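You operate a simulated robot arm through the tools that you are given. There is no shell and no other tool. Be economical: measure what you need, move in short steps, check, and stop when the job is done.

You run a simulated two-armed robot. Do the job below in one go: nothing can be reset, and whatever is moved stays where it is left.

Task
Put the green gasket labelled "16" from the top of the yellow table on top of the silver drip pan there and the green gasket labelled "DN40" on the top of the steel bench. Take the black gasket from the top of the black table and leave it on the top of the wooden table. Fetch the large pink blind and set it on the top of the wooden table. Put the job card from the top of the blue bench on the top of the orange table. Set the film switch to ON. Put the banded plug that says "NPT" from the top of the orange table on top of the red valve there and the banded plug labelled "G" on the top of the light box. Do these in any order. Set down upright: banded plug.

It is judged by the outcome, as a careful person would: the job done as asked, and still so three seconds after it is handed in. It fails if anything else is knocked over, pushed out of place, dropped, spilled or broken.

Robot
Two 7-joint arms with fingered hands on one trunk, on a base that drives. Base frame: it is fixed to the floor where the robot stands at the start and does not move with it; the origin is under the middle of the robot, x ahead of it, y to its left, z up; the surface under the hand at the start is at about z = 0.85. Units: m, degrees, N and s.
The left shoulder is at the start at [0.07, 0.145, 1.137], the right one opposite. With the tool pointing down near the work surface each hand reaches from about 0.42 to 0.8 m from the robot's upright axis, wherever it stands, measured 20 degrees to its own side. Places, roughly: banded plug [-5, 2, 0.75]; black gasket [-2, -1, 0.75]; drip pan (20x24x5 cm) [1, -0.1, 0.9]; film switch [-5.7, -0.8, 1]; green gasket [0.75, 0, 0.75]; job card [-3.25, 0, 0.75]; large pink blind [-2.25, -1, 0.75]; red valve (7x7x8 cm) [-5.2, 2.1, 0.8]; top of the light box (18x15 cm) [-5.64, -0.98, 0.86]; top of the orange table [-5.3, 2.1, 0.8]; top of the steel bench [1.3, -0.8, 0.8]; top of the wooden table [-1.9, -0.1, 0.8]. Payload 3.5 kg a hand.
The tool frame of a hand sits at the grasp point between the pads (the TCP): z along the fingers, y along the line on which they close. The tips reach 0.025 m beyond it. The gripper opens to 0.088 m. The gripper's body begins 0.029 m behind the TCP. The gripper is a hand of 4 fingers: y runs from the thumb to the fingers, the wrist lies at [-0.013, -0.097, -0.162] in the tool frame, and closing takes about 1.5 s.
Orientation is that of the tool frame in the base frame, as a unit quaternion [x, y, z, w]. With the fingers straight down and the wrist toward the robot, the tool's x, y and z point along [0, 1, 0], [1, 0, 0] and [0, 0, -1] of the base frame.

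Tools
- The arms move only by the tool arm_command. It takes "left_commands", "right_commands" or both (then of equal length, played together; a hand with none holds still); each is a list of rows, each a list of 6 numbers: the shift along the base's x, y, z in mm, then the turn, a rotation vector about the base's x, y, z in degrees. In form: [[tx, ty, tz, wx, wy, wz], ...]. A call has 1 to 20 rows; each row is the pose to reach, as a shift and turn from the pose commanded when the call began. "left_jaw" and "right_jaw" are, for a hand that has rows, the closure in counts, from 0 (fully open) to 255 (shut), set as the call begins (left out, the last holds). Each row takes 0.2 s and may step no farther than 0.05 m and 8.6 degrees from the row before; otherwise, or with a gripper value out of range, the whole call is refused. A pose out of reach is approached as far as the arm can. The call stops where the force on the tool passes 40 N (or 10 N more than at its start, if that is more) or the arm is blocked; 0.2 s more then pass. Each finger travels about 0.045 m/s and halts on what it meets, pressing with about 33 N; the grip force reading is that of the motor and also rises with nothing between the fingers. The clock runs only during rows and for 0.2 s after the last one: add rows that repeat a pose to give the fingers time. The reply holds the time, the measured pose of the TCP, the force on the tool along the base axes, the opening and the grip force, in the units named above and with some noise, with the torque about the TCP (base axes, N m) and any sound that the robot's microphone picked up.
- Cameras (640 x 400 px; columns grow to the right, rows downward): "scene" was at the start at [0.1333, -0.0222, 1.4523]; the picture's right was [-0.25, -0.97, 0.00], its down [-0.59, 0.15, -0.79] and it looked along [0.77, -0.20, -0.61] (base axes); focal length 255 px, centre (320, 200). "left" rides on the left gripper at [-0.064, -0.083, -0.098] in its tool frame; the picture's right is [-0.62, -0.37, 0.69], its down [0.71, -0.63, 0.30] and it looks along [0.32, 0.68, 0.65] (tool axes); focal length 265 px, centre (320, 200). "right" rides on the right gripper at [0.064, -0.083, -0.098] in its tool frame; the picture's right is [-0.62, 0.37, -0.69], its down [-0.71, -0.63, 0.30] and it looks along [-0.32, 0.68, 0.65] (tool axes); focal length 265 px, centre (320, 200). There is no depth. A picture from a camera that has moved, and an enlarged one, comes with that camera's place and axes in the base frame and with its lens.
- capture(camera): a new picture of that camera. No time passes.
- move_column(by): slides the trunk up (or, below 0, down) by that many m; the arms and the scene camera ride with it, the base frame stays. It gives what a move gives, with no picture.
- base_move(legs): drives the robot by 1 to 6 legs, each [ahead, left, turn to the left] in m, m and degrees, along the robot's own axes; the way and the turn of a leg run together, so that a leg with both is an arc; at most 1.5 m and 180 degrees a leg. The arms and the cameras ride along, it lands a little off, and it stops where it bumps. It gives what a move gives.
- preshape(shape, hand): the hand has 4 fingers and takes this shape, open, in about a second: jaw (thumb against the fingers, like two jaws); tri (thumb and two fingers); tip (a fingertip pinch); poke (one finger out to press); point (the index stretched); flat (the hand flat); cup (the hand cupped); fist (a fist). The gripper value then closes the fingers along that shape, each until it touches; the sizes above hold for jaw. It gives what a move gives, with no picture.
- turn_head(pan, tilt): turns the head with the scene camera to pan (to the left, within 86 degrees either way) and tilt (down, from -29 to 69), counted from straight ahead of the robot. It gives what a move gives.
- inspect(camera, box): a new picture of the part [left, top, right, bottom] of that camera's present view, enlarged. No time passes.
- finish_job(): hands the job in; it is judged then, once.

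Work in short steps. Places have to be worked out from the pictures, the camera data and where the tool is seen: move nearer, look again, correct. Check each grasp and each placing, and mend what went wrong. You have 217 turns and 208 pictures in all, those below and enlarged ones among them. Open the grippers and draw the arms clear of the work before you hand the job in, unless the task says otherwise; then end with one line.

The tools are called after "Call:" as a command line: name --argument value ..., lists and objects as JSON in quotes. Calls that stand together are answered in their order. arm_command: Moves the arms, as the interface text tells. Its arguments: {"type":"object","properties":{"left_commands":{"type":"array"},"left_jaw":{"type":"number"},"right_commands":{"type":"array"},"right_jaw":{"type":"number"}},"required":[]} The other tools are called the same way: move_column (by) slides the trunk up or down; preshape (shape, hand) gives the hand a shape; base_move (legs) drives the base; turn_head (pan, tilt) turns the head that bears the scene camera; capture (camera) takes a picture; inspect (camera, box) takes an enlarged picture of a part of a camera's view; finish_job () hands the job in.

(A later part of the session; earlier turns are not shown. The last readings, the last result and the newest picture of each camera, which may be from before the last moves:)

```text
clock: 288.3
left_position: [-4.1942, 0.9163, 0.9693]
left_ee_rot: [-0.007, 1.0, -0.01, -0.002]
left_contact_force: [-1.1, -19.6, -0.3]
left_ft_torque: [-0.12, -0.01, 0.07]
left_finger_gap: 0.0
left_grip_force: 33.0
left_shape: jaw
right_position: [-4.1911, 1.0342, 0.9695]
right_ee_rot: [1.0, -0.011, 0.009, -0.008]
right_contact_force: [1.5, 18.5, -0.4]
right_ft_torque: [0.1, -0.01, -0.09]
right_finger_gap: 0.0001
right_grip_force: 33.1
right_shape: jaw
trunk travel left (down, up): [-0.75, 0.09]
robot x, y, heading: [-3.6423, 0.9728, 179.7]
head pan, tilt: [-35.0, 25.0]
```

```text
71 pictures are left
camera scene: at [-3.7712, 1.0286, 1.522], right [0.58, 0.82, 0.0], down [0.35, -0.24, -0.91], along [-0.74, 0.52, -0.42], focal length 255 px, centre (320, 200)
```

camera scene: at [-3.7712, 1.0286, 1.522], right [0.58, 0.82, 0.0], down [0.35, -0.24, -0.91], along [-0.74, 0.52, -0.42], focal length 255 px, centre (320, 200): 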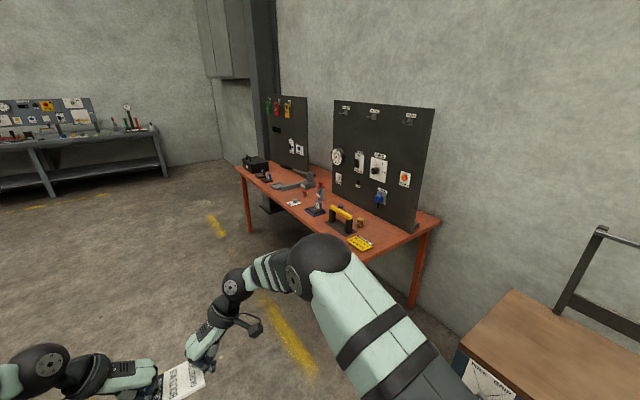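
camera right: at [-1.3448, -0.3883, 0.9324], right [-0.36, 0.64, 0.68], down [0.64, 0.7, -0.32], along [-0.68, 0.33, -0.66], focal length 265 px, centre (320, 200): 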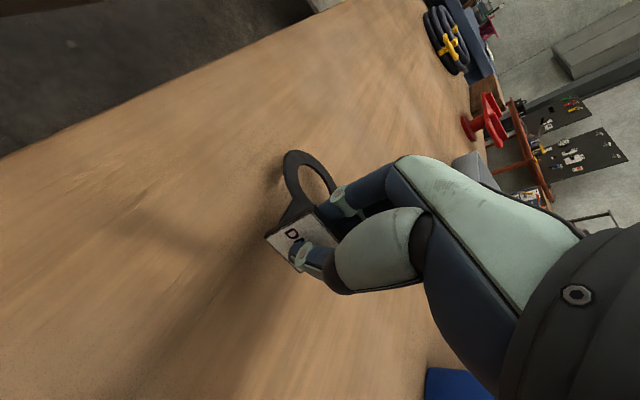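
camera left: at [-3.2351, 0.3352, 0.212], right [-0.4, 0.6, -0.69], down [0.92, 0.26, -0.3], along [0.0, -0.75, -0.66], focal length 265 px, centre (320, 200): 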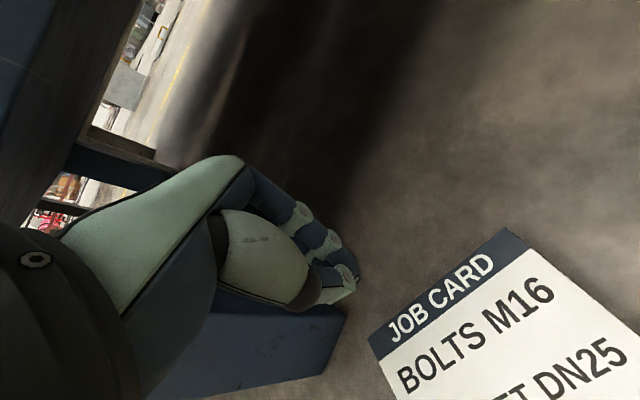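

The orange table's front edge is at y≈1.70, x -4.4..-6.05. I drive on to x≈-5.1 and face it.

Call:
base_move --legs '[[1.4, 0, 0], [0, 0, -90]]'

Call:
turn_head --pan 0 --tilt 32

Call:
capture --camera "scene"

```text
clock: 299.1
left_position: [-5.0778, 1.5536, 0.9689]
left_ee_rot: [0.714, 0.7, -0.005, -0.008]
left_contact_force: [-19.2, 1.2, -0.1]
left_ft_torque: [0.02, 0.07, 0.07]
left_finger_gap: 0.0002
left_grip_force: 32.9
left_shape: jaw
right_position: [-4.96, 1.5458, 0.9701]
right_ee_rot: [-0.687, 0.727, -0.011, -0.001]
right_contact_force: [18.1, -1.3, -1.2]
right_ft_torque: [-0.01, -0.04, -0.03]
right_finger_gap: 0.0001
right_grip_force: 33.1
right_shape: jaw
trunk travel left (down, up): [-0.75, 0.09]
robot x, y, heading: [-5.0375, 1.0029, 87.4]
head pan, tilt: [-35.0, 25.0]
```

```text
clock: 300.1
left_position: [-5.0775, 1.553, 0.9685]
left_ee_rot: [0.714, 0.7, -0.006, -0.009]
left_contact_force: [-15.9, 1.7, -0.2]
left_ft_torque: [0.01, 0.05, 0.06]
left_finger_gap: 0.0
left_grip_force: 33.0
left_shape: jaw
right_position: [-4.9605, 1.5466, 0.9708]
right_ee_rot: [-0.687, 0.727, -0.012, -0.001]
right_contact_force: [15.5, -1.1, -0.4]
right_ft_torque: [0.03, -0.03, -0.04]
right_finger_gap: 0.0
right_grip_force: 33.2
right_shape: jaw
trunk travel left (down, up): [-0.75, 0.09]
robot x, y, heading: [-5.0367, 0.9995, 87.4]
head pan, tilt: [0.0, 32.0]
```

```text
70 pictures are left
camera scene: at [-5.0331, 1.1409, 1.511], right [1.0, -0.04, 0.0], down [-0.02, -0.53, -0.85], along [0.04, 0.85, -0.53], focal length 255 px, centre (320, 200)
```

scene: 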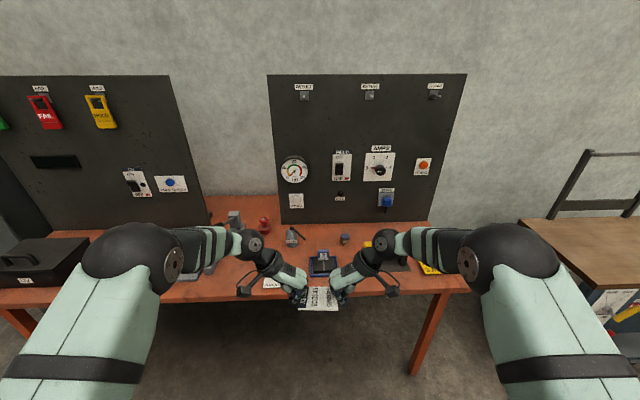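

Call:
inspect --camera "scene" --box '[170, 200, 470, 320]'

```text
2.13 times, centred on (320, 260) of scene
camera zoom: at [-5.0331, 1.1409, 1.511], right [1.0, -0.04, 0.0], down [-0.02, -0.53, -0.85], along [0.04, 0.85, -0.53], focal length 544 px, centre (320, 72)
```

zoom: 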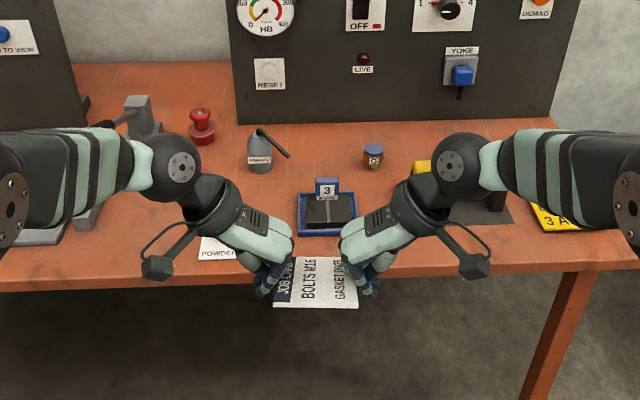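

The strip right in front of me is crowded. I strafe left 0.4 m to look for a freer place.

Call:
base_move --legs '[[0, 0.42, 2.5]]'

Call:
capture --camera "scene"

```text
clock: 302.7
left_position: [-5.5168, 1.561, 0.97]
left_ee_rot: [0.703, 0.711, -0.006, -0.008]
left_contact_force: [-16.2, 0.3, -0.3]
left_ft_torque: [0.01, 0.08, 0.03]
left_finger_gap: 0.0001
left_grip_force: 33.6
left_shape: jaw
right_position: [-5.3999, 1.5594, 0.9704]
right_ee_rot: [-0.7, 0.714, -0.011, -0.001]
right_contact_force: [16.9, -0.4, 0.3]
right_ft_torque: [0.0, -0.04, -0.08]
right_finger_gap: 0.0
right_grip_force: 33.1
right_shape: jaw
trunk travel left (down, up): [-0.75, 0.09]
robot x, y, heading: [-5.4617, 1.0119, 89.6]
head pan, tilt: [0.0, 32.0]
```

```text
68 pictures are left
camera scene: at [-5.4577, 1.1509, 1.5109], right [1.0, -0.01, 0.0], down [0.0, -0.53, -0.85], along [0.0, 0.85, -0.53], focal length 255 px, centre (320, 200)
```

scene: 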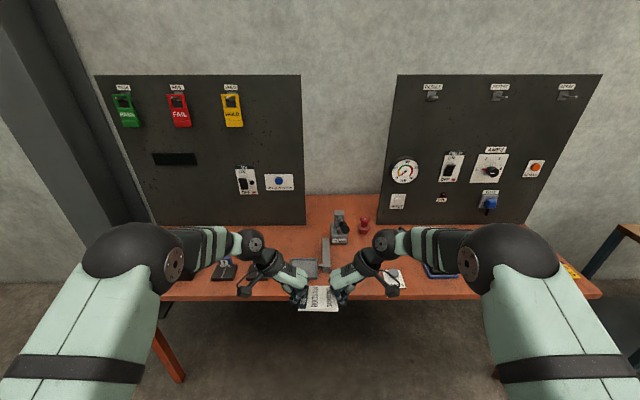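

Call:
inspect --camera "scene" --box '[150, 200, 500, 310]'

```text
1.83 times, centred on (325, 255) of scene
camera zoom: at [-5.4577, 1.1509, 1.5109], right [1.0, -0.01, 0.0], down [0.0, -0.53, -0.85], along [0.0, 0.85, -0.53], focal length 466 px, centre (311, 99)
```

zoom: 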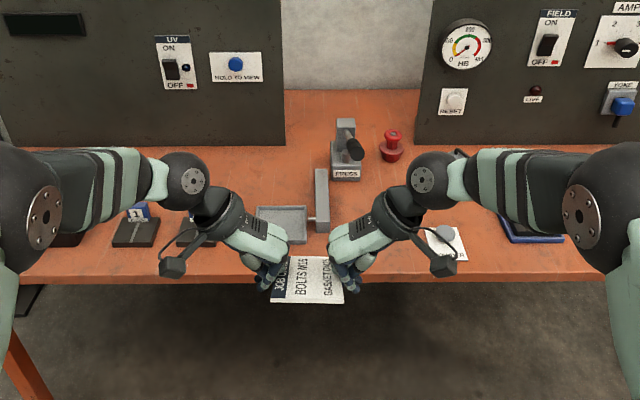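

Between the grey bar (x≈-5.42) and the POWDER item (x≥-5.24) there is an ~18 cm gap near the front. I move the base so the card comes over it, at x≈-5.335.

Call:
base_move --legs '[[0.16, -0.125, 0]]'

Call:
turn_head --pan 0 --tilt 50

Call:
inspect --camera "scene" --box '[200, 120, 440, 270]'

```text
clock: 304.3
left_position: [-5.3941, 1.7219, 0.97]
left_ee_rot: [0.702, 0.712, -0.006, -0.008]
left_contact_force: [-14.3, 0.5, -0.5]
left_ft_torque: [0.04, 0.06, 0.07]
left_finger_gap: 0.0
left_grip_force: 33.2
left_shape: jaw
right_position: [-5.2765, 1.7193, 0.971]
right_ee_rot: [-0.7, 0.714, -0.013, 0.0]
right_contact_force: [15.2, 0.1, -0.2]
right_ft_torque: [0.04, -0.04, -0.1]
right_finger_gap: 0.0
right_grip_force: 32.6
right_shape: jaw
trunk travel left (down, up): [-0.75, 0.09]
robot x, y, heading: [-5.333, 1.1727, 89.7]
head pan, tilt: [0.0, 32.0]
```

```text
clock: 305.1
left_position: [-5.395, 1.7244, 0.9688]
left_ee_rot: [0.701, 0.713, -0.008, -0.009]
left_contact_force: [-8.7, -0.2, 0.7]
left_ft_torque: [-0.02, -0.01, 0.08]
left_finger_gap: 0.0005
left_grip_force: 32.8
left_shape: jaw
right_position: [-5.275, 1.7202, 0.9689]
right_ee_rot: [-0.7, 0.714, -0.013, 0.0]
right_contact_force: [9.0, -0.6, -0.3]
right_ft_torque: [-0.01, -0.02, -0.08]
right_finger_gap: 0.0
right_grip_force: 32.6
right_shape: jaw
trunk travel left (down, up): [-0.75, 0.09]
robot x, y, heading: [-5.3366, 1.1719, 89.7]
head pan, tilt: [0.0, 50.0]
```

```text
2.67 times, centred on (320, 195) of scene
camera zoom: at [-5.3339, 1.3006, 1.4846], right [1.0, -0.01, 0.0], down [0.0, -0.77, -0.64], along [0.0, 0.64, -0.77], focal length 680 px, centre (320, 213)
```

zoom: 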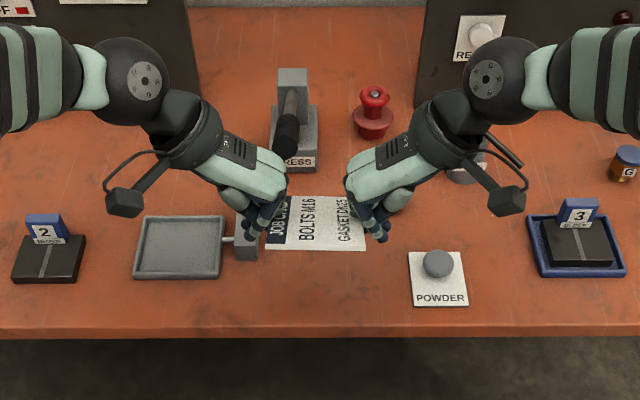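

The squeeze is down to 9 N and the card looks pitched about the contact axis. I squeeze 2 mm more each and check with the left camera.

Call:
arm_command --left_commands '[[1, 0, 0, 0, 0, 0], [2, 0, 0, 0, 0, 0], [2, 0, 0, 0, 0, 0]]' --right_commands '[[-1, 0, 0, 0, 0, 0], [-2, 0, 0, 0, 0, 0], [-2, 0, 0, 0, 0, 0]]'

Call:
capture --camera "left"

```text
clock: 305.9
left_position: [-5.3941, 1.7231, 0.9686]
left_ee_rot: [0.701, 0.713, -0.008, -0.009]
left_contact_force: [-22.0, -0.2, -0.9]
left_ft_torque: [0.02, 0.02, 0.11]
left_finger_gap: 0.0
left_grip_force: 33.3
left_shape: jaw
right_position: [-5.2777, 1.7214, 0.9694]
right_ee_rot: [-0.699, 0.715, -0.013, 0.001]
right_contact_force: [22.3, -0.8, -0.4]
right_ft_torque: [0.03, -0.05, -0.05]
right_finger_gap: 0.0
right_grip_force: 33.4
right_shape: jaw
trunk travel left (down, up): [-0.75, 0.09]
robot x, y, heading: [-5.3331, 1.1702, 89.9]
head pan, tilt: [0.0, 50.0]
```

```text
65 pictures are left
camera left: at [-5.473, 1.6575, 1.0687], right [-0.37, -0.62, -0.69], down [-0.65, 0.7, -0.29], along [0.66, 0.34, -0.67], focal length 265 px, centre (320, 200)
```

left: 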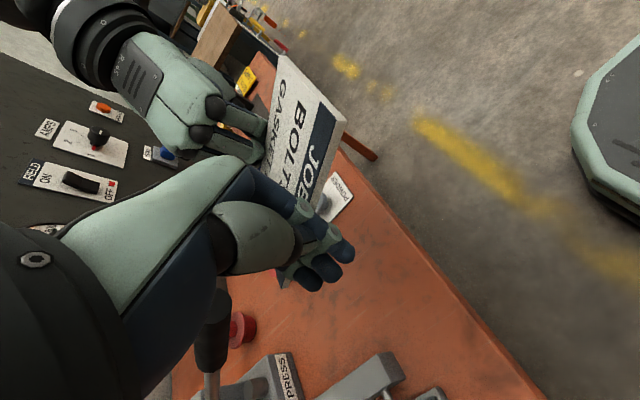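

The card is pitched ~45° (near edge up); lowering will let the table flatten it. I go 18 mm forward and lower both hands.

Call:
arm_command --left_commands '[[0, 9, 0, 0, 0, 0], [0, 18, -10, 0, 0, 0], [0, 18, -35, 0, 0, 0], [0, 18, -60, 0, 0, 0], [0, 18, -80, 0, 0, 0], [0, 18, -90, 0, 0, 0], [0, 18, -90, 0, 0, 0]]' --right_commands '[[0, 9, 0, 0, 0, 0], [0, 18, -10, 0, 0, 0], [0, 18, -35, 0, 0, 0], [0, 18, -60, 0, 0, 0], [0, 18, -80, 0, 0, 0], [0, 18, -90, 0, 0, 0], [0, 18, -90, 0, 0, 0]]'

Call:
inspect --camera "scene" --box '[220, 140, 420, 270]'

```text
clock: 307.5
left_position: [-5.3923, 1.7411, 0.8781]
left_ee_rot: [0.701, 0.713, -0.008, -0.01]
left_contact_force: [-23.1, 0.4, -0.4]
left_ft_torque: [0.0, -0.01, 0.09]
left_finger_gap: 0.0
left_grip_force: 33.1
left_shape: jaw
right_position: [-5.2754, 1.738, 0.8778]
right_ee_rot: [-0.699, 0.715, -0.014, 0.001]
right_contact_force: [23.8, -0.4, 0.1]
right_ft_torque: [0.0, -0.07, -0.04]
right_finger_gap: 0.0003
right_grip_force: 32.7
right_shape: jaw
trunk travel left (down, up): [-0.75, 0.09]
robot x, y, heading: [-5.3324, 1.1716, 89.8]
head pan, tilt: [0.0, 50.0]
```

```text
3.08 times, centred on (320, 205) of scene
camera zoom: at [-5.3343, 1.2999, 1.4846], right [1.0, -0.01, 0.0], down [0.0, -0.77, -0.64], along [0.0, 0.64, -0.77], focal length 784 px, centre (320, 185)
```

zoom: 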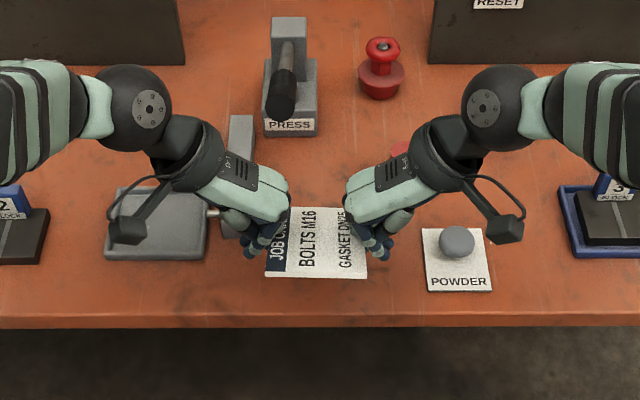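

No contact yet. I continue down in small steps.

Call:
arm_command --left_commands '[[0, 0, -8, 0, 0, 0], [0, 0, -16, 0, 0, 0], [0, 0, -24, 0, 0, 0], [0, 0, -30, 0, 0, 0], [0, 0, -30, 0, 0, 0]]' --right_commands '[[0, 0, -8, 0, 0, 0], [0, 0, -16, 0, 0, 0], [0, 0, -24, 0, 0, 0], [0, 0, -30, 0, 0, 0], [0, 0, -30, 0, 0, 0]]'

Call:
inspect --camera "scene" --box '[220, 140, 420, 270]'

```text
clock: 308.7
left_position: [-5.3929, 1.7411, 0.8481]
left_ee_rot: [0.702, 0.712, -0.008, -0.01]
left_contact_force: [-20.7, 0.3, 0.7]
left_ft_torque: [0.03, 0.02, 0.08]
left_finger_gap: 0.0
left_grip_force: 33.1
left_shape: jaw
right_position: [-5.2767, 1.738, 0.8484]
right_ee_rot: [-0.7, 0.714, -0.014, 0.001]
right_contact_force: [21.6, -1.5, -0.8]
right_ft_torque: [-0.02, -0.04, -0.1]
right_finger_gap: 0.0
right_grip_force: 33.0
right_shape: jaw
trunk travel left (down, up): [-0.75, 0.09]
robot x, y, heading: [-5.3323, 1.1753, 89.8]
head pan, tilt: [0.0, 50.0]
```

```text
3.08 times, centred on (320, 205) of scene
camera zoom: at [-5.3343, 1.2998, 1.4846], right [1.0, -0.01, 0.0], down [0.0, -0.77, -0.64], along [0.0, 0.64, -0.77], focal length 784 px, centre (320, 185)
```

zoom: 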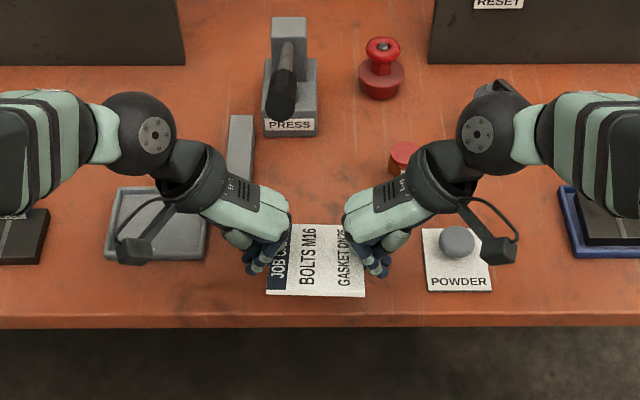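

Table top is near z 0.75, so its front edge is at y≈1.73. I go 45 mm further forward (and 4 mm right) before lowering more.

Call:
arm_command --left_commands '[[2, 15, 0, 0, 0, 0], [4, 30, 0, 0, 0, 0], [4, 45, 0, 0, 0, 0], [4, 45, -8, 0, 0, 0], [4, 45, -16, 0, 0, 0], [4, 45, -24, 0, 0, 0], [4, 45, -24, 0, 0, 0]]' --right_commands '[[2, 15, 0, 0, 0, 0], [4, 30, 0, 0, 0, 0], [4, 45, 0, 0, 0, 0], [4, 45, -8, 0, 0, 0], [4, 45, -16, 0, 0, 0], [4, 45, -24, 0, 0, 0], [4, 45, -24, 0, 0, 0]]'

Call:
inspect --camera "scene" --box '[220, 140, 420, 270]'

```text
clock: 310.3
left_position: [-5.3895, 1.7859, 0.8249]
left_ee_rot: [0.702, 0.712, -0.007, -0.009]
left_contact_force: [-19.6, -0.5, -0.5]
left_ft_torque: [-0.04, 0.03, 0.03]
left_finger_gap: 0.0001
left_grip_force: 32.7
left_shape: jaw
right_position: [-5.2724, 1.7825, 0.8259]
right_ee_rot: [-0.699, 0.715, -0.012, 0.0]
right_contact_force: [20.4, -0.5, -0.3]
right_ft_torque: [0.0, -0.05, -0.08]
right_finger_gap: 0.0
right_grip_force: 33.0
right_shape: jaw
trunk travel left (down, up): [-0.75, 0.09]
robot x, y, heading: [-5.3316, 1.1683, 89.7]
head pan, tilt: [0.0, 50.0]
```

```text
3.08 times, centred on (320, 205) of scene
camera zoom: at [-5.3342, 1.2999, 1.4846], right [1.0, -0.01, 0.0], down [0.0, -0.77, -0.64], along [0.0, 0.64, -0.77], focal length 784 px, centre (320, 185)
```

zoom: 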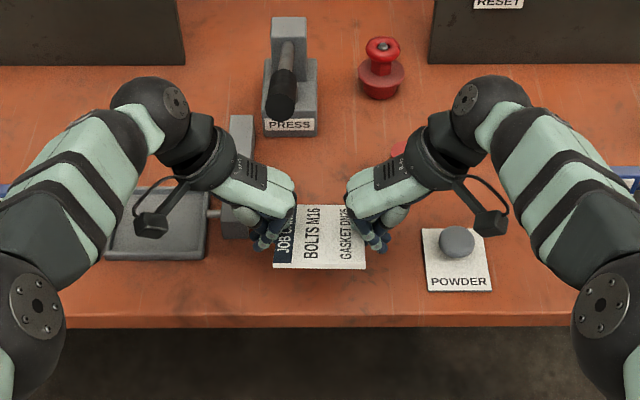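

I lower the rest with the trunk, in small steps.

Call:
move_column --by -0.025

Call:
inspect --camera "scene" --box '[250, 140, 390, 240]'

```text
clock: 311.0
left_position: [-5.3895, 1.7864, 0.7991]
left_ee_rot: [0.701, 0.713, -0.007, -0.01]
left_contact_force: [-20.3, -0.1, 0.0]
left_ft_torque: [-0.02, 0.02, 0.07]
left_finger_gap: 0.0
left_grip_force: 33.2
left_shape: jaw
right_position: [-5.2731, 1.7826, 0.8011]
right_ee_rot: [-0.699, 0.715, -0.013, 0.0]
right_contact_force: [20.8, 0.0, -0.4]
right_ft_torque: [0.01, -0.07, -0.05]
right_finger_gap: 0.0001
right_grip_force: 32.8
right_shape: jaw
trunk travel left (down, up): [-0.725, 0.115]
robot x, y, heading: [-5.3323, 1.1717, 89.8]
head pan, tilt: [0.0, 50.0]
```

```text
4.00 times, centred on (320, 190) of scene
camera zoom: at [-5.3343, 1.2996, 1.4596], right [1.0, -0.01, 0.0], down [0.0, -0.77, -0.64], along [0.0, 0.64, -0.77], focal length 1019 px, centre (320, 240)
```

zoom: 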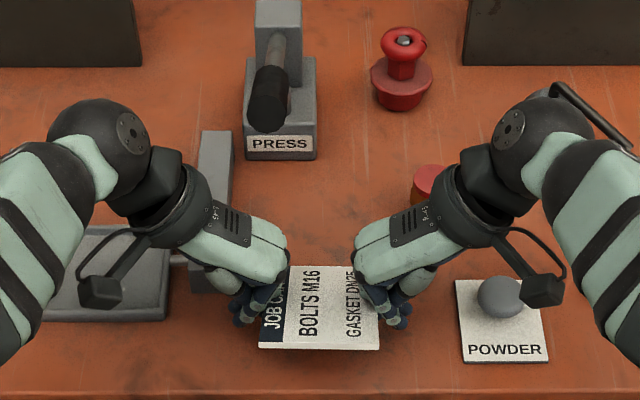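

Call:
move_column --by -0.015

Call:
move_column --by -0.006

Call:
inspect --camera "scene" --box '[250, 140, 390, 240]'

```text
clock: 311.6
left_position: [-5.39, 1.786, 0.7864]
left_ee_rot: [0.702, 0.712, -0.007, -0.009]
left_contact_force: [-20.7, 0.4, -0.5]
left_ft_torque: [-0.01, 0.0, 0.03]
left_finger_gap: 0.0002
left_grip_force: 33.0
left_shape: jaw
right_position: [-5.2718, 1.7828, 0.786]
right_ee_rot: [-0.7, 0.714, -0.013, -0.001]
right_contact_force: [22.2, 0.4, -0.6]
right_ft_torque: [-0.01, -0.06, -0.07]
right_finger_gap: 0.0
right_grip_force: 33.3
right_shape: jaw
trunk travel left (down, up): [-0.71, 0.13]
robot x, y, heading: [-5.3321, 1.1711, 89.5]
head pan, tilt: [0.0, 50.0]
```

```text
clock: 312.2
left_position: [-5.3896, 1.7865, 0.779]
left_ee_rot: [0.702, 0.713, -0.007, -0.01]
left_contact_force: [-19.6, 0.0, -0.2]
left_ft_torque: [0.03, 0.05, 0.08]
left_finger_gap: 0.0
left_grip_force: 32.6
left_shape: jaw
right_position: [-5.2722, 1.7822, 0.7791]
right_ee_rot: [-0.7, 0.715, -0.012, -0.001]
right_contact_force: [21.2, -1.0, -0.9]
right_ft_torque: [0.04, -0.09, -0.07]
right_finger_gap: 0.0
right_grip_force: 32.7
right_shape: jaw
trunk travel left (down, up): [-0.704, 0.136]
robot x, y, heading: [-5.334, 1.1731, 89.9]
head pan, tilt: [0.0, 50.0]
```

```text
4.00 times, centred on (320, 190) of scene
camera zoom: at [-5.3343, 1.2997, 1.4386], right [1.0, -0.01, 0.0], down [0.0, -0.77, -0.64], along [0.0, 0.64, -0.77], focal length 1019 px, centre (320, 240)
```

zoom: 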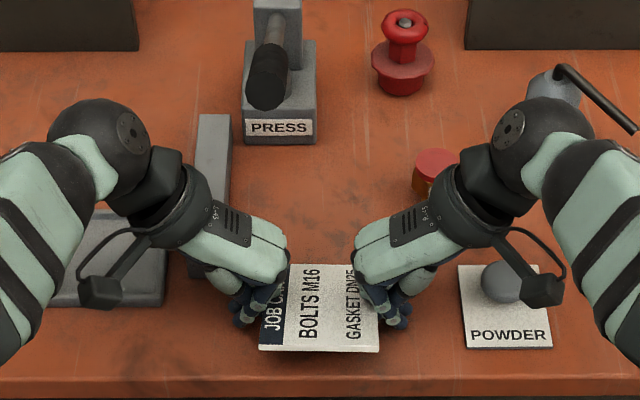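

No contact yet; I keep lowering in 8 mm trunk steps, watching the forces.

Call:
move_column --by -0.01

Call:
move_column --by -0.01

Call:
inspect --camera "scene" --box '[250, 140, 390, 240]'

```text
clock: 312.8
left_position: [-5.3892, 1.7846, 0.7705]
left_ee_rot: [0.701, 0.713, -0.005, -0.011]
left_contact_force: [-19.6, 0.7, 7.7]
left_ft_torque: [0.07, 0.07, 0.12]
left_finger_gap: 0.0001
left_grip_force: 32.3
left_shape: jaw
right_position: [-5.2728, 1.7816, 0.7705]
right_ee_rot: [-0.7, 0.714, -0.012, 0.001]
right_contact_force: [20.2, -0.7, 3.9]
right_ft_torque: [0.07, 0.01, -0.12]
right_finger_gap: 0.0001
right_grip_force: 33.2
right_shape: jaw
trunk travel left (down, up): [-0.694, 0.146]
robot x, y, heading: [-5.3354, 1.1737, 89.9]
head pan, tilt: [0.0, 50.0]
```

```text
clock: 313.3
left_position: [-5.39, 1.7909, 0.7702]
left_ee_rot: [0.7, 0.714, 0.002, -0.016]
left_contact_force: [-10.6, -3.3, 17.2]
left_ft_torque: [-0.16, 0.13, 0.06]
left_finger_gap: 0.0
left_grip_force: 33.1
left_shape: jaw
right_position: [-5.2716, 1.786, 0.7712]
right_ee_rot: [-0.698, 0.716, -0.005, 0.006]
right_contact_force: [11.2, -3.2, 16.0]
right_ft_torque: [-0.09, -0.08, -0.11]
right_finger_gap: 0.0001
right_grip_force: 33.0
right_shape: jaw
trunk travel left (down, up): [-0.685, 0.155]
robot x, y, heading: [-5.3319, 1.1713, 89.5]
head pan, tilt: [0.0, 50.0]
stopped: the force on the tool passed its limit at 41 N (the readings are from after the stop); the commanded pose is now the measured one
```

```text
4.00 times, centred on (320, 190) of scene
camera zoom: at [-5.3342, 1.2948, 1.4197], right [1.0, -0.01, 0.0], down [0.0, -0.76, -0.65], along [0.0, 0.65, -0.76], focal length 1019 px, centre (320, 240)
```

zoom: 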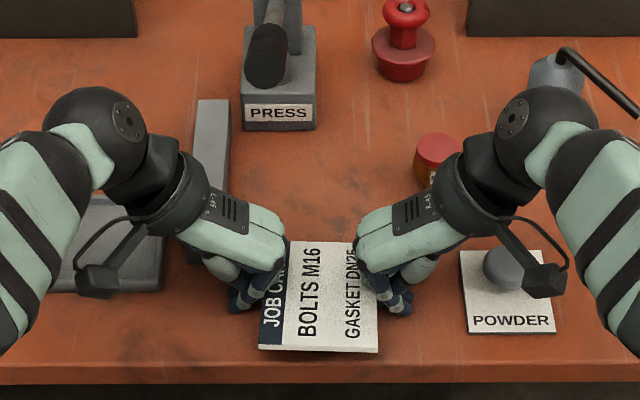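

The fingertips are on the table (z≈0.75) and the card has flattened. I ease up slightly and part the hands evenly.

Call:
arm_command --left_commands '[[0, 0, 2, 0, 0, 0], [-3, 0, 2, 0, 0, 0], [-8, 0, 2, 0, 0, 0], [-16, 0, 2, 0, 0, 0], [-16, 0, 2, 0, 0, 0]]' --right_commands '[[0, 0, 2, 0, 0, 0], [3, 0, 2, 0, 0, 0], [8, 0, 2, 0, 0, 0], [16, 0, 2, 0, 0, 0], [16, 0, 2, 0, 0, 0]]'

Call:
inspect --camera "scene" --box '[250, 140, 390, 240]'

```text
clock: 314.5
left_position: [-5.4028, 1.7876, 0.7705]
left_ee_rot: [0.702, 0.712, 0.002, -0.013]
left_contact_force: [4.6, -0.7, 17.5]
left_ft_torque: [-0.12, 0.04, 0.06]
left_finger_gap: 0.0
left_grip_force: 33.6
left_shape: jaw
right_position: [-5.2581, 1.7838, 0.7714]
right_ee_rot: [-0.699, 0.715, -0.004, 0.005]
right_contact_force: [-4.3, -0.6, 13.1]
right_ft_torque: [-0.08, -0.02, -0.02]
right_finger_gap: 0.0001
right_grip_force: 33.5
right_shape: jaw
trunk travel left (down, up): [-0.685, 0.155]
robot x, y, heading: [-5.3352, 1.1728, 89.4]
head pan, tilt: [0.0, 50.0]
```

```text
4.00 times, centred on (320, 190) of scene
camera zoom: at [-5.334, 1.2936, 1.4199], right [1.0, -0.01, 0.0], down [0.0, -0.76, -0.65], along [0.0, 0.65, -0.76], focal length 1019 px, centre (320, 240)
```

zoom: 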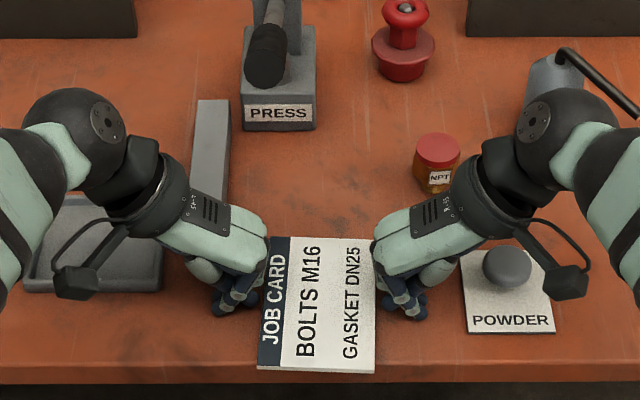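

The card lies flat on the orange table. I lift both hands straight up, then bring them apart to working poses.

Call:
arm_command --left_commands '[[-3, 0, 30, 0, 0, 0], [-3, 0, 70, 0, 0, 0], [-3, 0, 115, 0, 0, 0], [-3, 0, 160, 0, 0, 0], [-20, -20, 200, 0, 0, 0], [-40, -50, 230, 0, 0, 0], [-60, -85, 250, 0, 0, 0], [-70, -125, 260, 0, 0, 0]]' --right_commands '[[3, 0, 30, 0, 0, 0], [3, 0, 70, 0, 0, 0], [3, 0, 115, 0, 0, 0], [3, 0, 160, 0, 0, 0], [20, -20, 200, 0, 0, 0], [40, -50, 230, 0, 0, 0], [60, -85, 250, 0, 0, 0], [70, -125, 260, 0, 0, 0]]'

Call:
capture --camera "scene"

```text
clock: 316.3
left_position: [-5.4745, 1.6597, 1.0311]
left_ee_rot: [0.701, 0.713, 0.002, -0.014]
left_contact_force: [0.0, 0.4, 0.5]
left_ft_torque: [0.02, -0.02, -0.04]
left_finger_gap: 0.0
left_grip_force: 32.9
left_shape: jaw
right_position: [-5.186, 1.6572, 1.0317]
right_ee_rot: [-0.698, 0.716, -0.004, 0.005]
right_contact_force: [0.2, -1.2, 0.1]
right_ft_torque: [-0.01, -0.03, -0.03]
right_finger_gap: 0.0
right_grip_force: 32.8
right_shape: jaw
trunk travel left (down, up): [-0.685, 0.155]
robot x, y, heading: [-5.334, 1.1729, 89.9]
head pan, tilt: [0.0, 50.0]
```

```text
57 pictures are left
camera scene: at [-5.3338, 1.2944, 1.4197], right [1.0, -0.01, 0.0], down [0.0, -0.76, -0.65], along [0.0, 0.65, -0.76], focal length 255 px, centre (320, 200)
```

scene: 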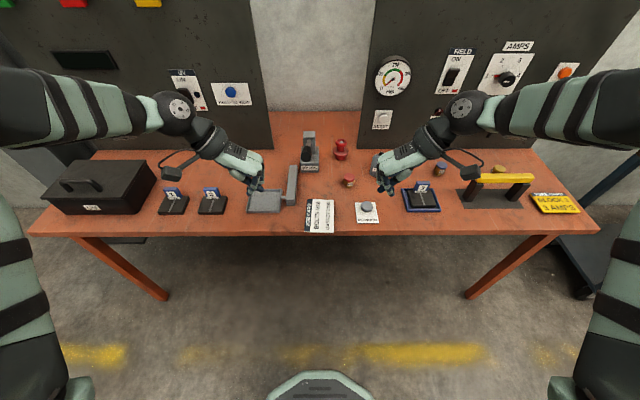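

Next the plugs: NPT (red cap) stands at about (-5.230,1.932), the red valve at (-5.252,2.075), G at about (-4.89,1.99). I drive closer and turn the right hand back to its normal orientation.

Call:
base_move --legs '[[0.19, 0.1, 0]]'

Call:
arm_command --right_commands '[[10, -4, 0, 0, 0, -7.5], [20, -8, 0, 0, 0, -15], [30, -12, 0, 0, 0, -22.5], [35, -16, 0, 0, 0, -30], [40, -20, 0, 0, 0, -37.5], [45, -20, 0, 0, 0, -45], [50, -20, 0, 0, 0, -52.5], [50, -20, 0, 0, 0, -60], [50, -20, 0, 0, 0, -67.5], [50, -20, 0, 0, 0, -75], [50, -20, 0, 0, 0, -83], [50, -20, 0, 0, 0, -91]]' --right_jaw 60

Call:
turn_head --pan -12 --tilt 50

Call:
capture --camera "scene"

```text
clock: 318.0
left_position: [-5.5743, 1.8485, 1.0282]
left_ee_rot: [0.7, 0.714, 0.0, -0.013]
left_contact_force: [-0.7, 0.0, 0.6]
left_ft_torque: [0.0, -0.01, 0.0]
left_finger_gap: 0.0
left_grip_force: 32.9
left_shape: jaw
right_position: [-5.2857, 1.8452, 1.029]
right_ee_rot: [-0.699, 0.715, -0.006, 0.004]
right_contact_force: [0.1, 0.0, -0.1]
right_ft_torque: [-0.01, 0.01, 0.01]
right_finger_gap: 0.0
right_grip_force: 32.8
right_shape: jaw
trunk travel left (down, up): [-0.685, 0.155]
robot x, y, heading: [-5.4352, 1.3623, 89.9]
head pan, tilt: [0.0, 50.0]
```

```text
clock: 320.6
left_position: [-5.5751, 1.8492, 1.0277]
left_ee_rot: [0.7, 0.714, 0.0, -0.013]
left_contact_force: [-0.1, 0.8, -0.7]
left_ft_torque: [0.01, 0.01, -0.01]
left_finger_gap: 0.0
left_grip_force: 33.1
left_shape: jaw
right_position: [-5.236, 1.826, 1.0285]
right_ee_rot: [0.021, 1.0, -0.007, -0.002]
right_contact_force: [0.8, 0.3, 0.1]
right_ft_torque: [-0.03, 0.01, -0.02]
right_finger_gap: 0.0676
right_grip_force: 0.0
right_shape: jaw
trunk travel left (down, up): [-0.685, 0.155]
robot x, y, heading: [-5.4336, 1.3575, 89.9]
head pan, tilt: [0.0, 50.0]
```

```text
clock: 321.3
left_position: [-5.5736, 1.8493, 1.0277]
left_ee_rot: [0.7, 0.714, 0.0, -0.012]
left_contact_force: [1.1, 0.1, 1.0]
left_ft_torque: [-0.01, 0.01, -0.01]
left_finger_gap: 0.0
left_grip_force: 33.3
left_shape: jaw
right_position: [-5.2362, 1.8263, 1.0291]
right_ee_rot: [0.019, 1.0, -0.007, -0.003]
right_contact_force: [0.7, -0.8, -0.5]
right_ft_torque: [0.01, 0.0, 0.0]
right_finger_gap: 0.067
right_grip_force: 0.0
right_shape: jaw
trunk travel left (down, up): [-0.685, 0.155]
robot x, y, heading: [-5.4332, 1.3582, 89.8]
head pan, tilt: [-12.0, 50.0]
```

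```text
56 pictures are left
camera scene: at [-5.417, 1.484, 1.4192], right [0.98, -0.21, 0.0], down [-0.16, -0.75, -0.64], along [0.14, 0.63, -0.77], focal length 255 px, centre (320, 200)
```

scene: 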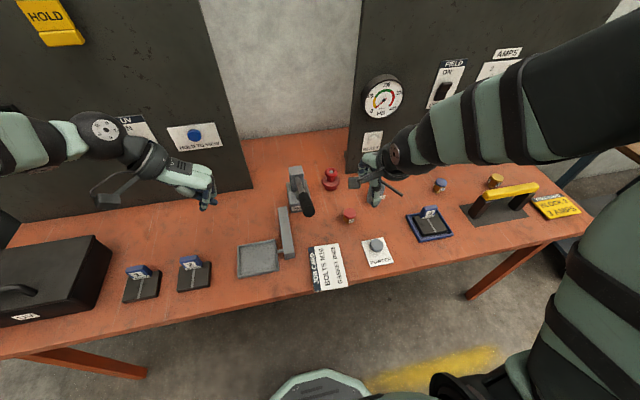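

Call:
inspect --camera "scene" --box '[300, 155, 400, 225]'

Call:
inspect --camera "scene" --box '[410, 165, 510, 215]'

```text
5.71 times, centred on (350, 190) of scene
camera zoom: at [-5.417, 1.484, 1.4192], right [0.98, -0.21, 0.0], down [-0.16, -0.75, -0.64], along [0.14, 0.63, -0.77], focal length 1456 px, centre (149, 257)
```

zoom: 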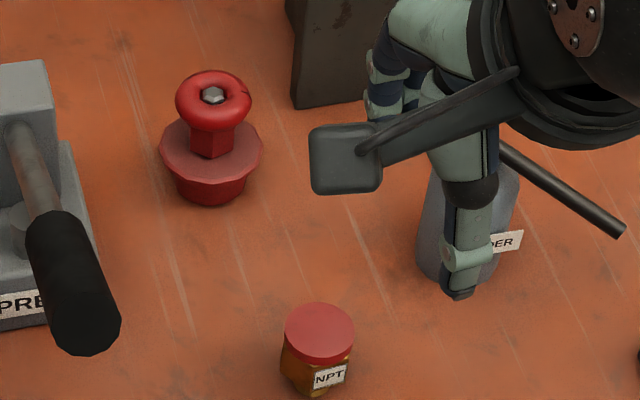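

```text
6.40 times, centred on (460, 190) of scene
camera zoom: at [-5.417, 1.484, 1.4192], right [0.98, -0.21, 0.0], down [-0.16, -0.75, -0.64], along [0.14, 0.63, -0.77], focal length 1631 px, centre (-576, 264)
```

zoom: 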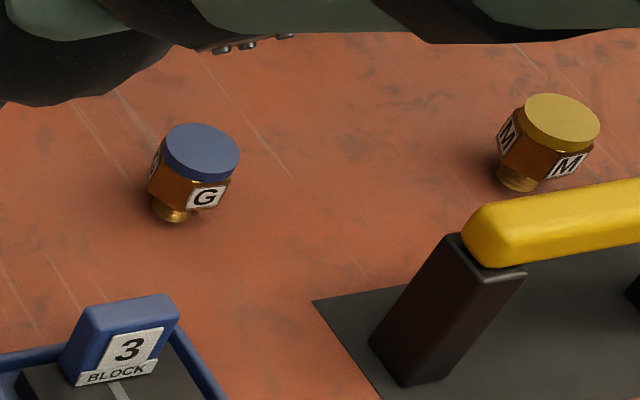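

NPT plug ≈(-5.225,1.922), cap top ≈0.797; valve wheel centre ≈(-5.247,2.077), top ≈0.83. I take the right hand above the plug.

Call:
arm_command --right_commands '[[5, 35, -10, 0, 0, -2], [11, 70, -40, 0, 0, -2], [11, 96, -80, 0, 0, -2], [11, 96, -125, 0, 0, -2], [11, 96, -140, 0, 0, -2], [11, 96, -140, 0, 0, -2]]'

Call:
capture --camera "right"

```text
clock: 322.7
left_position: [-5.5744, 1.8506, 1.0281]
left_ee_rot: [0.7, 0.714, 0.0, -0.013]
left_contact_force: [0.2, 0.3, 0.4]
left_ft_torque: [0.03, 0.0, -0.02]
left_finger_gap: 0.0001
left_grip_force: 32.5
left_shape: jaw
right_position: [-5.2246, 1.9242, 0.8886]
right_ee_rot: [0.038, 0.999, -0.008, -0.003]
right_contact_force: [0.1, -0.4, 0.2]
right_ft_torque: [0.02, 0.0, -0.02]
right_finger_gap: 0.0673
right_grip_force: 0.0
right_shape: jaw
trunk travel left (down, up): [-0.685, 0.155]
robot x, y, heading: [-5.4379, 1.3586, 89.5]
head pan, tilt: [-12.0, 50.0]
```

```text
53 pictures are left
camera right: at [-5.295, 1.8475, 0.9884], right [0.65, 0.33, 0.68], down [0.66, -0.69, -0.3], along [0.37, 0.65, -0.66], focal length 265 px, centre (320, 200)
```

right: 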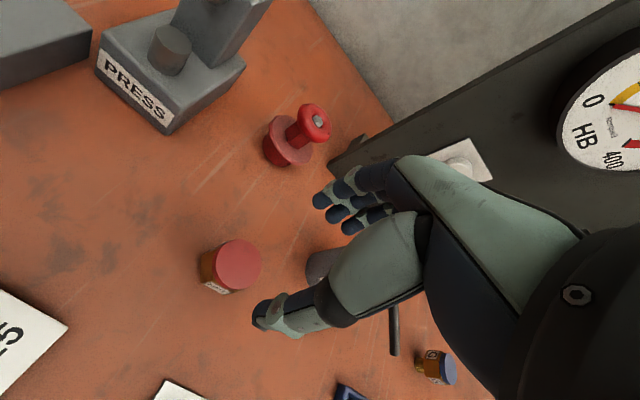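

The plug is exactly under the TCP. I descend to z≈0.79 and close.

Call:
arm_command --right_commands '[[-2, 0, -35, 0, 0, 0], [-2, 0, -70, 0, 0, 0], [-2, 0, -90, 0, 0, 0], [-2, 0, -98, 0, 0, 0], [-2, 0, -98, 0, 0, 0]]'

Call:
arm_command --right_commands '[[0, 0, 0, 0, 0, 0], [0, 0, 0, 0, 0, 0], [0, 0, 0, 0, 0, 0], [0, 0, 0, 0, 0, 0], [0, 0, 0, 0, 0, 0], [0, 0, 0, 0, 0, 0]]' --right_jaw 255

Call:
arm_command --right_commands '[[0, 0, 20, 0, 0, 0], [0, 0, 60, 0, 0, 0], [0, 0, 100, 0, 0, 0], [0, 0, 130, 0, 0, 0], [0, 0, 130, 0, 0, 0]]'

Call:
capture --camera "right"

```text
clock: 323.9
left_position: [-5.5762, 1.8503, 1.0278]
left_ee_rot: [0.701, 0.713, 0.0, -0.013]
left_contact_force: [0.9, 0.8, -0.3]
left_ft_torque: [0.01, -0.02, 0.0]
left_finger_gap: 0.0
left_grip_force: 33.1
left_shape: jaw
right_position: [-5.226, 1.9222, 0.7892]
right_ee_rot: [0.038, 0.999, -0.008, -0.003]
right_contact_force: [0.3, 0.6, 0.2]
right_ft_torque: [0.0, 0.01, -0.01]
right_finger_gap: 0.0673
right_grip_force: 0.0
right_shape: jaw
trunk travel left (down, up): [-0.685, 0.155]
robot x, y, heading: [-5.4354, 1.3605, 89.9]
head pan, tilt: [-12.0, 50.0]
```

```text
clock: 325.3
left_position: [-5.5732, 1.8488, 1.028]
left_ee_rot: [0.701, 0.714, 0.0, -0.012]
left_contact_force: [0.8, 0.4, 0.1]
left_ft_torque: [0.0, 0.02, 0.03]
left_finger_gap: 0.0003
left_grip_force: 33.3
left_shape: jaw
right_position: [-5.2254, 1.9217, 0.7897]
right_ee_rot: [0.037, 0.999, -0.006, -0.003]
right_contact_force: [-0.4, -1.0, -0.6]
right_ft_torque: [0.0, -0.03, 0.01]
right_finger_gap: 0.0295
right_grip_force: 33.2
right_shape: jaw
trunk travel left (down, up): [-0.685, 0.155]
robot x, y, heading: [-5.4307, 1.3573, 89.8]
head pan, tilt: [-12.0, 50.0]
```

```text
clock: 326.5
left_position: [-5.5739, 1.8494, 1.0285]
left_ee_rot: [0.7, 0.714, 0.0, -0.013]
left_contact_force: [0.2, -0.5, 0.4]
left_ft_torque: [0.01, 0.01, -0.03]
left_finger_gap: 0.0
left_grip_force: 33.1
left_shape: jaw
right_position: [-5.2266, 1.923, 0.9199]
right_ee_rot: [0.037, 0.999, -0.008, -0.003]
right_contact_force: [0.0, 0.0, -1.8]
right_ft_torque: [0.02, 0.0, -0.01]
right_finger_gap: 0.0292
right_grip_force: 33.2
right_shape: jaw
trunk travel left (down, up): [-0.685, 0.155]
robot x, y, heading: [-5.4336, 1.3607, 89.8]
head pan, tilt: [-12.0, 50.0]
```

```text
52 pictures are left
camera right: at [-5.2962, 1.8473, 1.0199], right [0.65, 0.33, 0.68], down [0.66, -0.69, -0.3], along [0.37, 0.65, -0.67], focal length 265 px, centre (320, 200)
```

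right: 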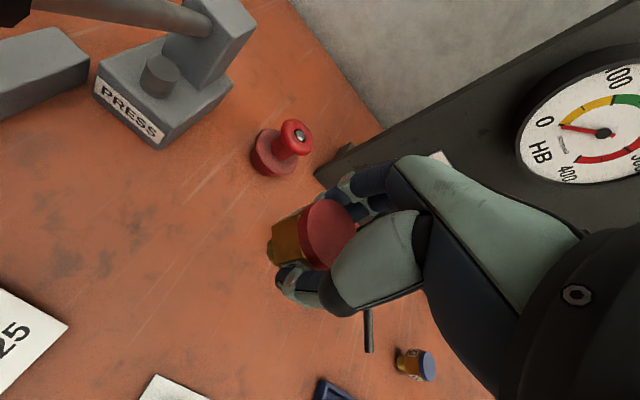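

The NPT plug is held upright. I move it over the valve, at about (-5.250,2.076).

Call:
arm_command --right_commands '[[-6, 38, 10, 0, 0, 0], [-12, 76, 10, 0, 0, 0], [-18, 115, 10, 0, 0, 0], [-23, 153, 10, 0, 0, 0], [-23, 153, 5, 0, 0, 0], [-23, 153, 0, 0, 0, 0]]'

Call:
inspect --camera "scene" --box '[270, 110, 410, 210]'

Call:
capture --camera "right"

```text
clock: 327.9
left_position: [-5.5738, 1.8507, 1.0283]
left_ee_rot: [0.701, 0.713, 0.0, -0.012]
left_contact_force: [-0.9, -0.4, 0.8]
left_ft_torque: [0.03, 0.01, 0.02]
left_finger_gap: 0.0
left_grip_force: 32.8
left_shape: jaw
right_position: [-5.2505, 2.0755, 0.9207]
right_ee_rot: [0.037, 0.999, -0.008, -0.003]
right_contact_force: [0.5, 0.5, -2.8]
right_ft_torque: [0.02, -0.02, -0.04]
right_finger_gap: 0.0291
right_grip_force: 33.5
right_shape: jaw
trunk travel left (down, up): [-0.685, 0.155]
robot x, y, heading: [-5.4317, 1.3616, 89.8]
head pan, tilt: [-12.0, 50.0]
```

```text
4.00 times, centred on (340, 160) of scene
camera zoom: at [-5.417, 1.4847, 1.4191], right [0.98, -0.21, 0.0], down [-0.16, -0.75, -0.64], along [0.14, 0.63, -0.77], focal length 1019 px, centre (240, 360)
```

zoom: 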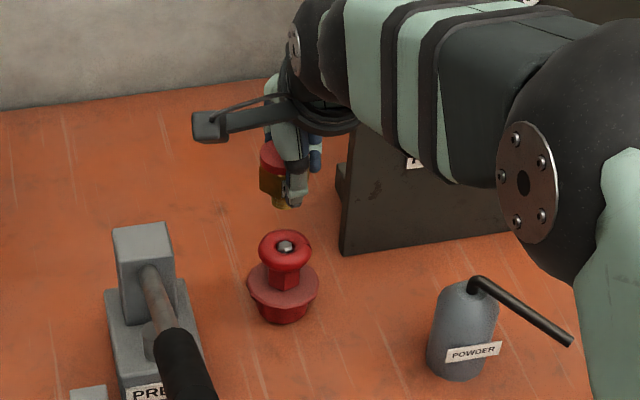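

```text
50 pictures are left
camera right: at [-5.3198, 1.9995, 1.0208], right [0.65, 0.33, 0.68], down [0.66, -0.69, -0.3], along [0.37, 0.65, -0.67], focal length 265 px, centre (320, 200)
```

right: 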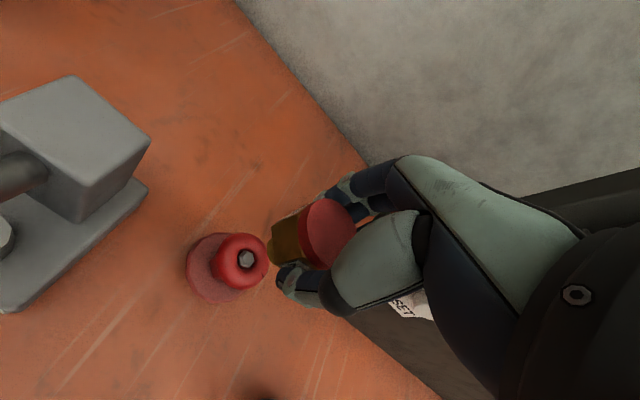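

The valve axis is at ≈(-5.249,2.080). I shift (+2,+4) mm and lower toward the wheel.

Call:
arm_command --right_commands '[[2, 4, -15, 0, 0, 0], [2, 4, -30, 0, 0, 0], [2, 4, -40, 0, 0, 0], [2, 4, -45, 0, 0, 0], [2, 4, -48, 0, 0, 0], [2, 4, -48, 0, 0, 0]]'

Call:
inspect --camera "scene" --box '[300, 130, 380, 200]'

```text
clock: 329.3
left_position: [-5.5741, 1.8513, 1.0279]
left_ee_rot: [0.7, 0.714, 0.0, -0.013]
left_contact_force: [-0.2, 0.4, -0.6]
left_ft_torque: [0.01, 0.03, -0.01]
left_finger_gap: 0.0
left_grip_force: 33.7
left_shape: jaw
right_position: [-5.2489, 2.0812, 0.872]
right_ee_rot: [0.036, 0.999, -0.007, -0.002]
right_contact_force: [-0.5, 0.2, -2.3]
right_ft_torque: [0.0, -0.03, -0.03]
right_finger_gap: 0.0292
right_grip_force: 32.8
right_shape: jaw
trunk travel left (down, up): [-0.685, 0.155]
robot x, y, heading: [-5.4354, 1.3569, 89.9]
head pan, tilt: [-12.0, 50.0]
```

```text
5.71 times, centred on (340, 165) of scene
camera zoom: at [-5.417, 1.4845, 1.4191], right [0.98, -0.21, 0.0], down [-0.16, -0.75, -0.64], along [0.14, 0.63, -0.77], focal length 1456 px, centre (206, 400)
```

zoom: 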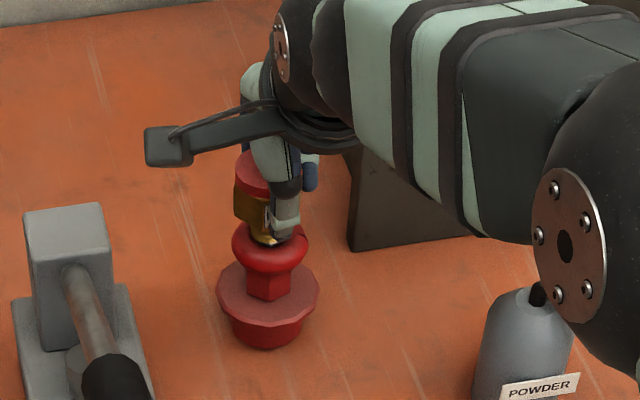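

Very close and centred. I lower in 1–2 mm steps until it takes the weight.

Call:
arm_command --right_commands '[[0, 0, -1.5, 0, 0, 0], [0, 0, -3, 0, 0, 0], [0, 0, -4, 0, 0, 0], [0, 0, -4, 0, 0, 0]]'

```text
clock: 330.3
left_position: [-5.5744, 1.8497, 1.0275]
left_ee_rot: [0.701, 0.713, -0.001, -0.013]
left_contact_force: [0.3, -0.7, 0.2]
left_ft_torque: [-0.03, 0.0, 0.01]
left_finger_gap: 0.0001
left_grip_force: 32.6
left_shape: jaw
right_position: [-5.2473, 2.0811, 0.869]
right_ee_rot: [0.037, 0.999, -0.007, -0.004]
right_contact_force: [0.4, 1.1, 0.9]
right_ft_torque: [0.02, -0.03, 0.03]
right_finger_gap: 0.0292
right_grip_force: 32.8
right_shape: jaw
trunk travel left (down, up): [-0.685, 0.155]
robot x, y, heading: [-5.435, 1.3617, 89.8]
head pan, tilt: [-12.0, 50.0]
```

Contact: the load has moved to the valve. I open, check, and then rise.

Call:
arm_command --right_commands '[[0, 0, 0, 0, 0, 0], [0, 0, 0, 0, 0, 0], [0, 0, 0, 0, 0, 0], [0, 0, 0, 0, 0, 0]]' --right_jaw 80

Call:
inspect --camera "scene" --box '[300, 130, 380, 200]'

```text
clock: 331.3
left_position: [-5.5748, 1.8503, 1.0277]
left_ee_rot: [0.7, 0.714, 0.0, -0.012]
left_contact_force: [-0.2, -0.8, -0.3]
left_ft_torque: [0.0, 0.02, 0.0]
left_finger_gap: 0.0
left_grip_force: 33.0
left_shape: jaw
right_position: [-5.2481, 2.0795, 0.8688]
right_ee_rot: [0.037, 0.999, -0.007, -0.003]
right_contact_force: [0.6, 0.3, -0.2]
right_ft_torque: [-0.01, 0.03, -0.02]
right_finger_gap: 0.06
right_grip_force: 0.2
right_shape: jaw
trunk travel left (down, up): [-0.685, 0.155]
robot x, y, heading: [-5.4324, 1.3564, 89.9]
head pan, tilt: [-12.0, 50.0]
```

```text
5.71 times, centred on (340, 165) of scene
camera zoom: at [-5.4171, 1.4841, 1.4192], right [0.98, -0.21, 0.0], down [-0.16, -0.75, -0.64], along [0.14, 0.63, -0.77], focal length 1456 px, centre (206, 400)
```

zoom: 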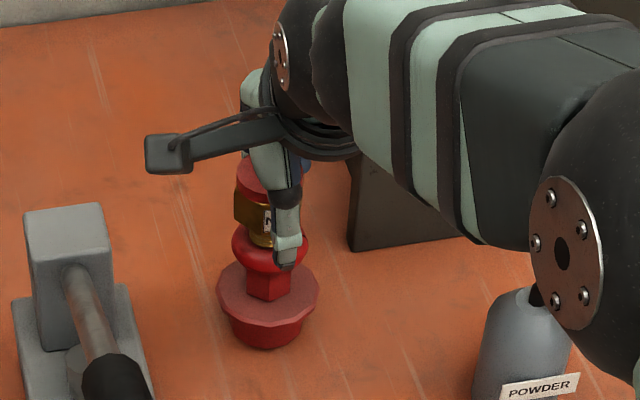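

The plug stands upright on the valve. I rise straight up, then draw back, and look.

Call:
arm_command --right_commands '[[0, 0, 25, 0, 0, 0], [0, 0, 65, 0, 0, 0], [0, 0, 110, 0, 0, 0], [0, 0, 150, 0, 0, 0], [15, -40, 160, 0, 0, 0], [35, -80, 160, 0, 0, 0], [60, -115, 160, 0, 0, 0], [90, -140, 160, 0, 0, 0]]'

Call:
capture --camera "right"

Call:
inspect --camera "scene" --box '[300, 130, 480, 230]'

```text
clock: 333.1
left_position: [-5.5732, 1.8492, 1.0281]
left_ee_rot: [0.701, 0.713, 0.0, -0.014]
left_contact_force: [-0.9, 0.6, -0.1]
left_ft_torque: [0.03, 0.06, 0.0]
left_finger_gap: 0.0
left_grip_force: 32.7
left_shape: jaw
right_position: [-5.1558, 1.9408, 1.0288]
right_ee_rot: [0.037, 0.999, -0.006, -0.002]
right_contact_force: [-0.1, -0.4, -0.9]
right_ft_torque: [0.01, 0.04, 0.0]
right_finger_gap: 0.0601
right_grip_force: 0.1
right_shape: jaw
trunk travel left (down, up): [-0.685, 0.155]
robot x, y, heading: [-5.4338, 1.3593, 90.0]
head pan, tilt: [-12.0, 50.0]
```

```text
47 pictures are left
camera right: at [-5.2256, 1.8632, 1.1287], right [0.65, 0.33, 0.68], down [0.66, -0.68, -0.3], along [0.37, 0.65, -0.66], focal length 265 px, centre (320, 200)
```

right: 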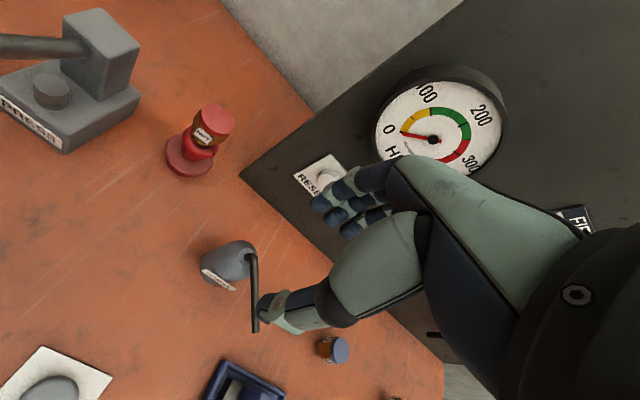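

```text
3.56 times, centred on (390, 180) of scene
camera zoom: at [-5.4155, 1.4826, 1.4193], right [0.98, -0.21, 0.0], down [-0.16, -0.75, -0.64], along [0.14, 0.63, -0.77], focal length 906 px, centre (71, 271)
```

zoom: 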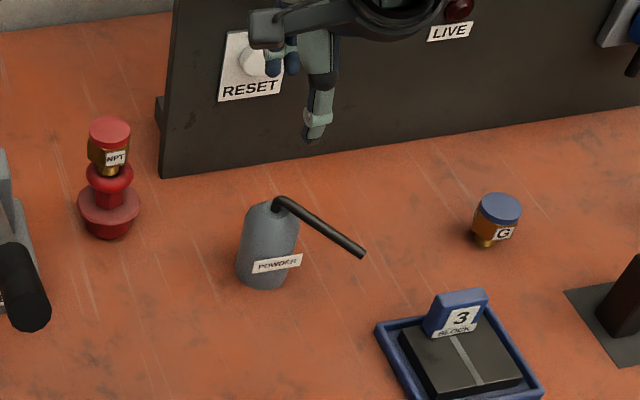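

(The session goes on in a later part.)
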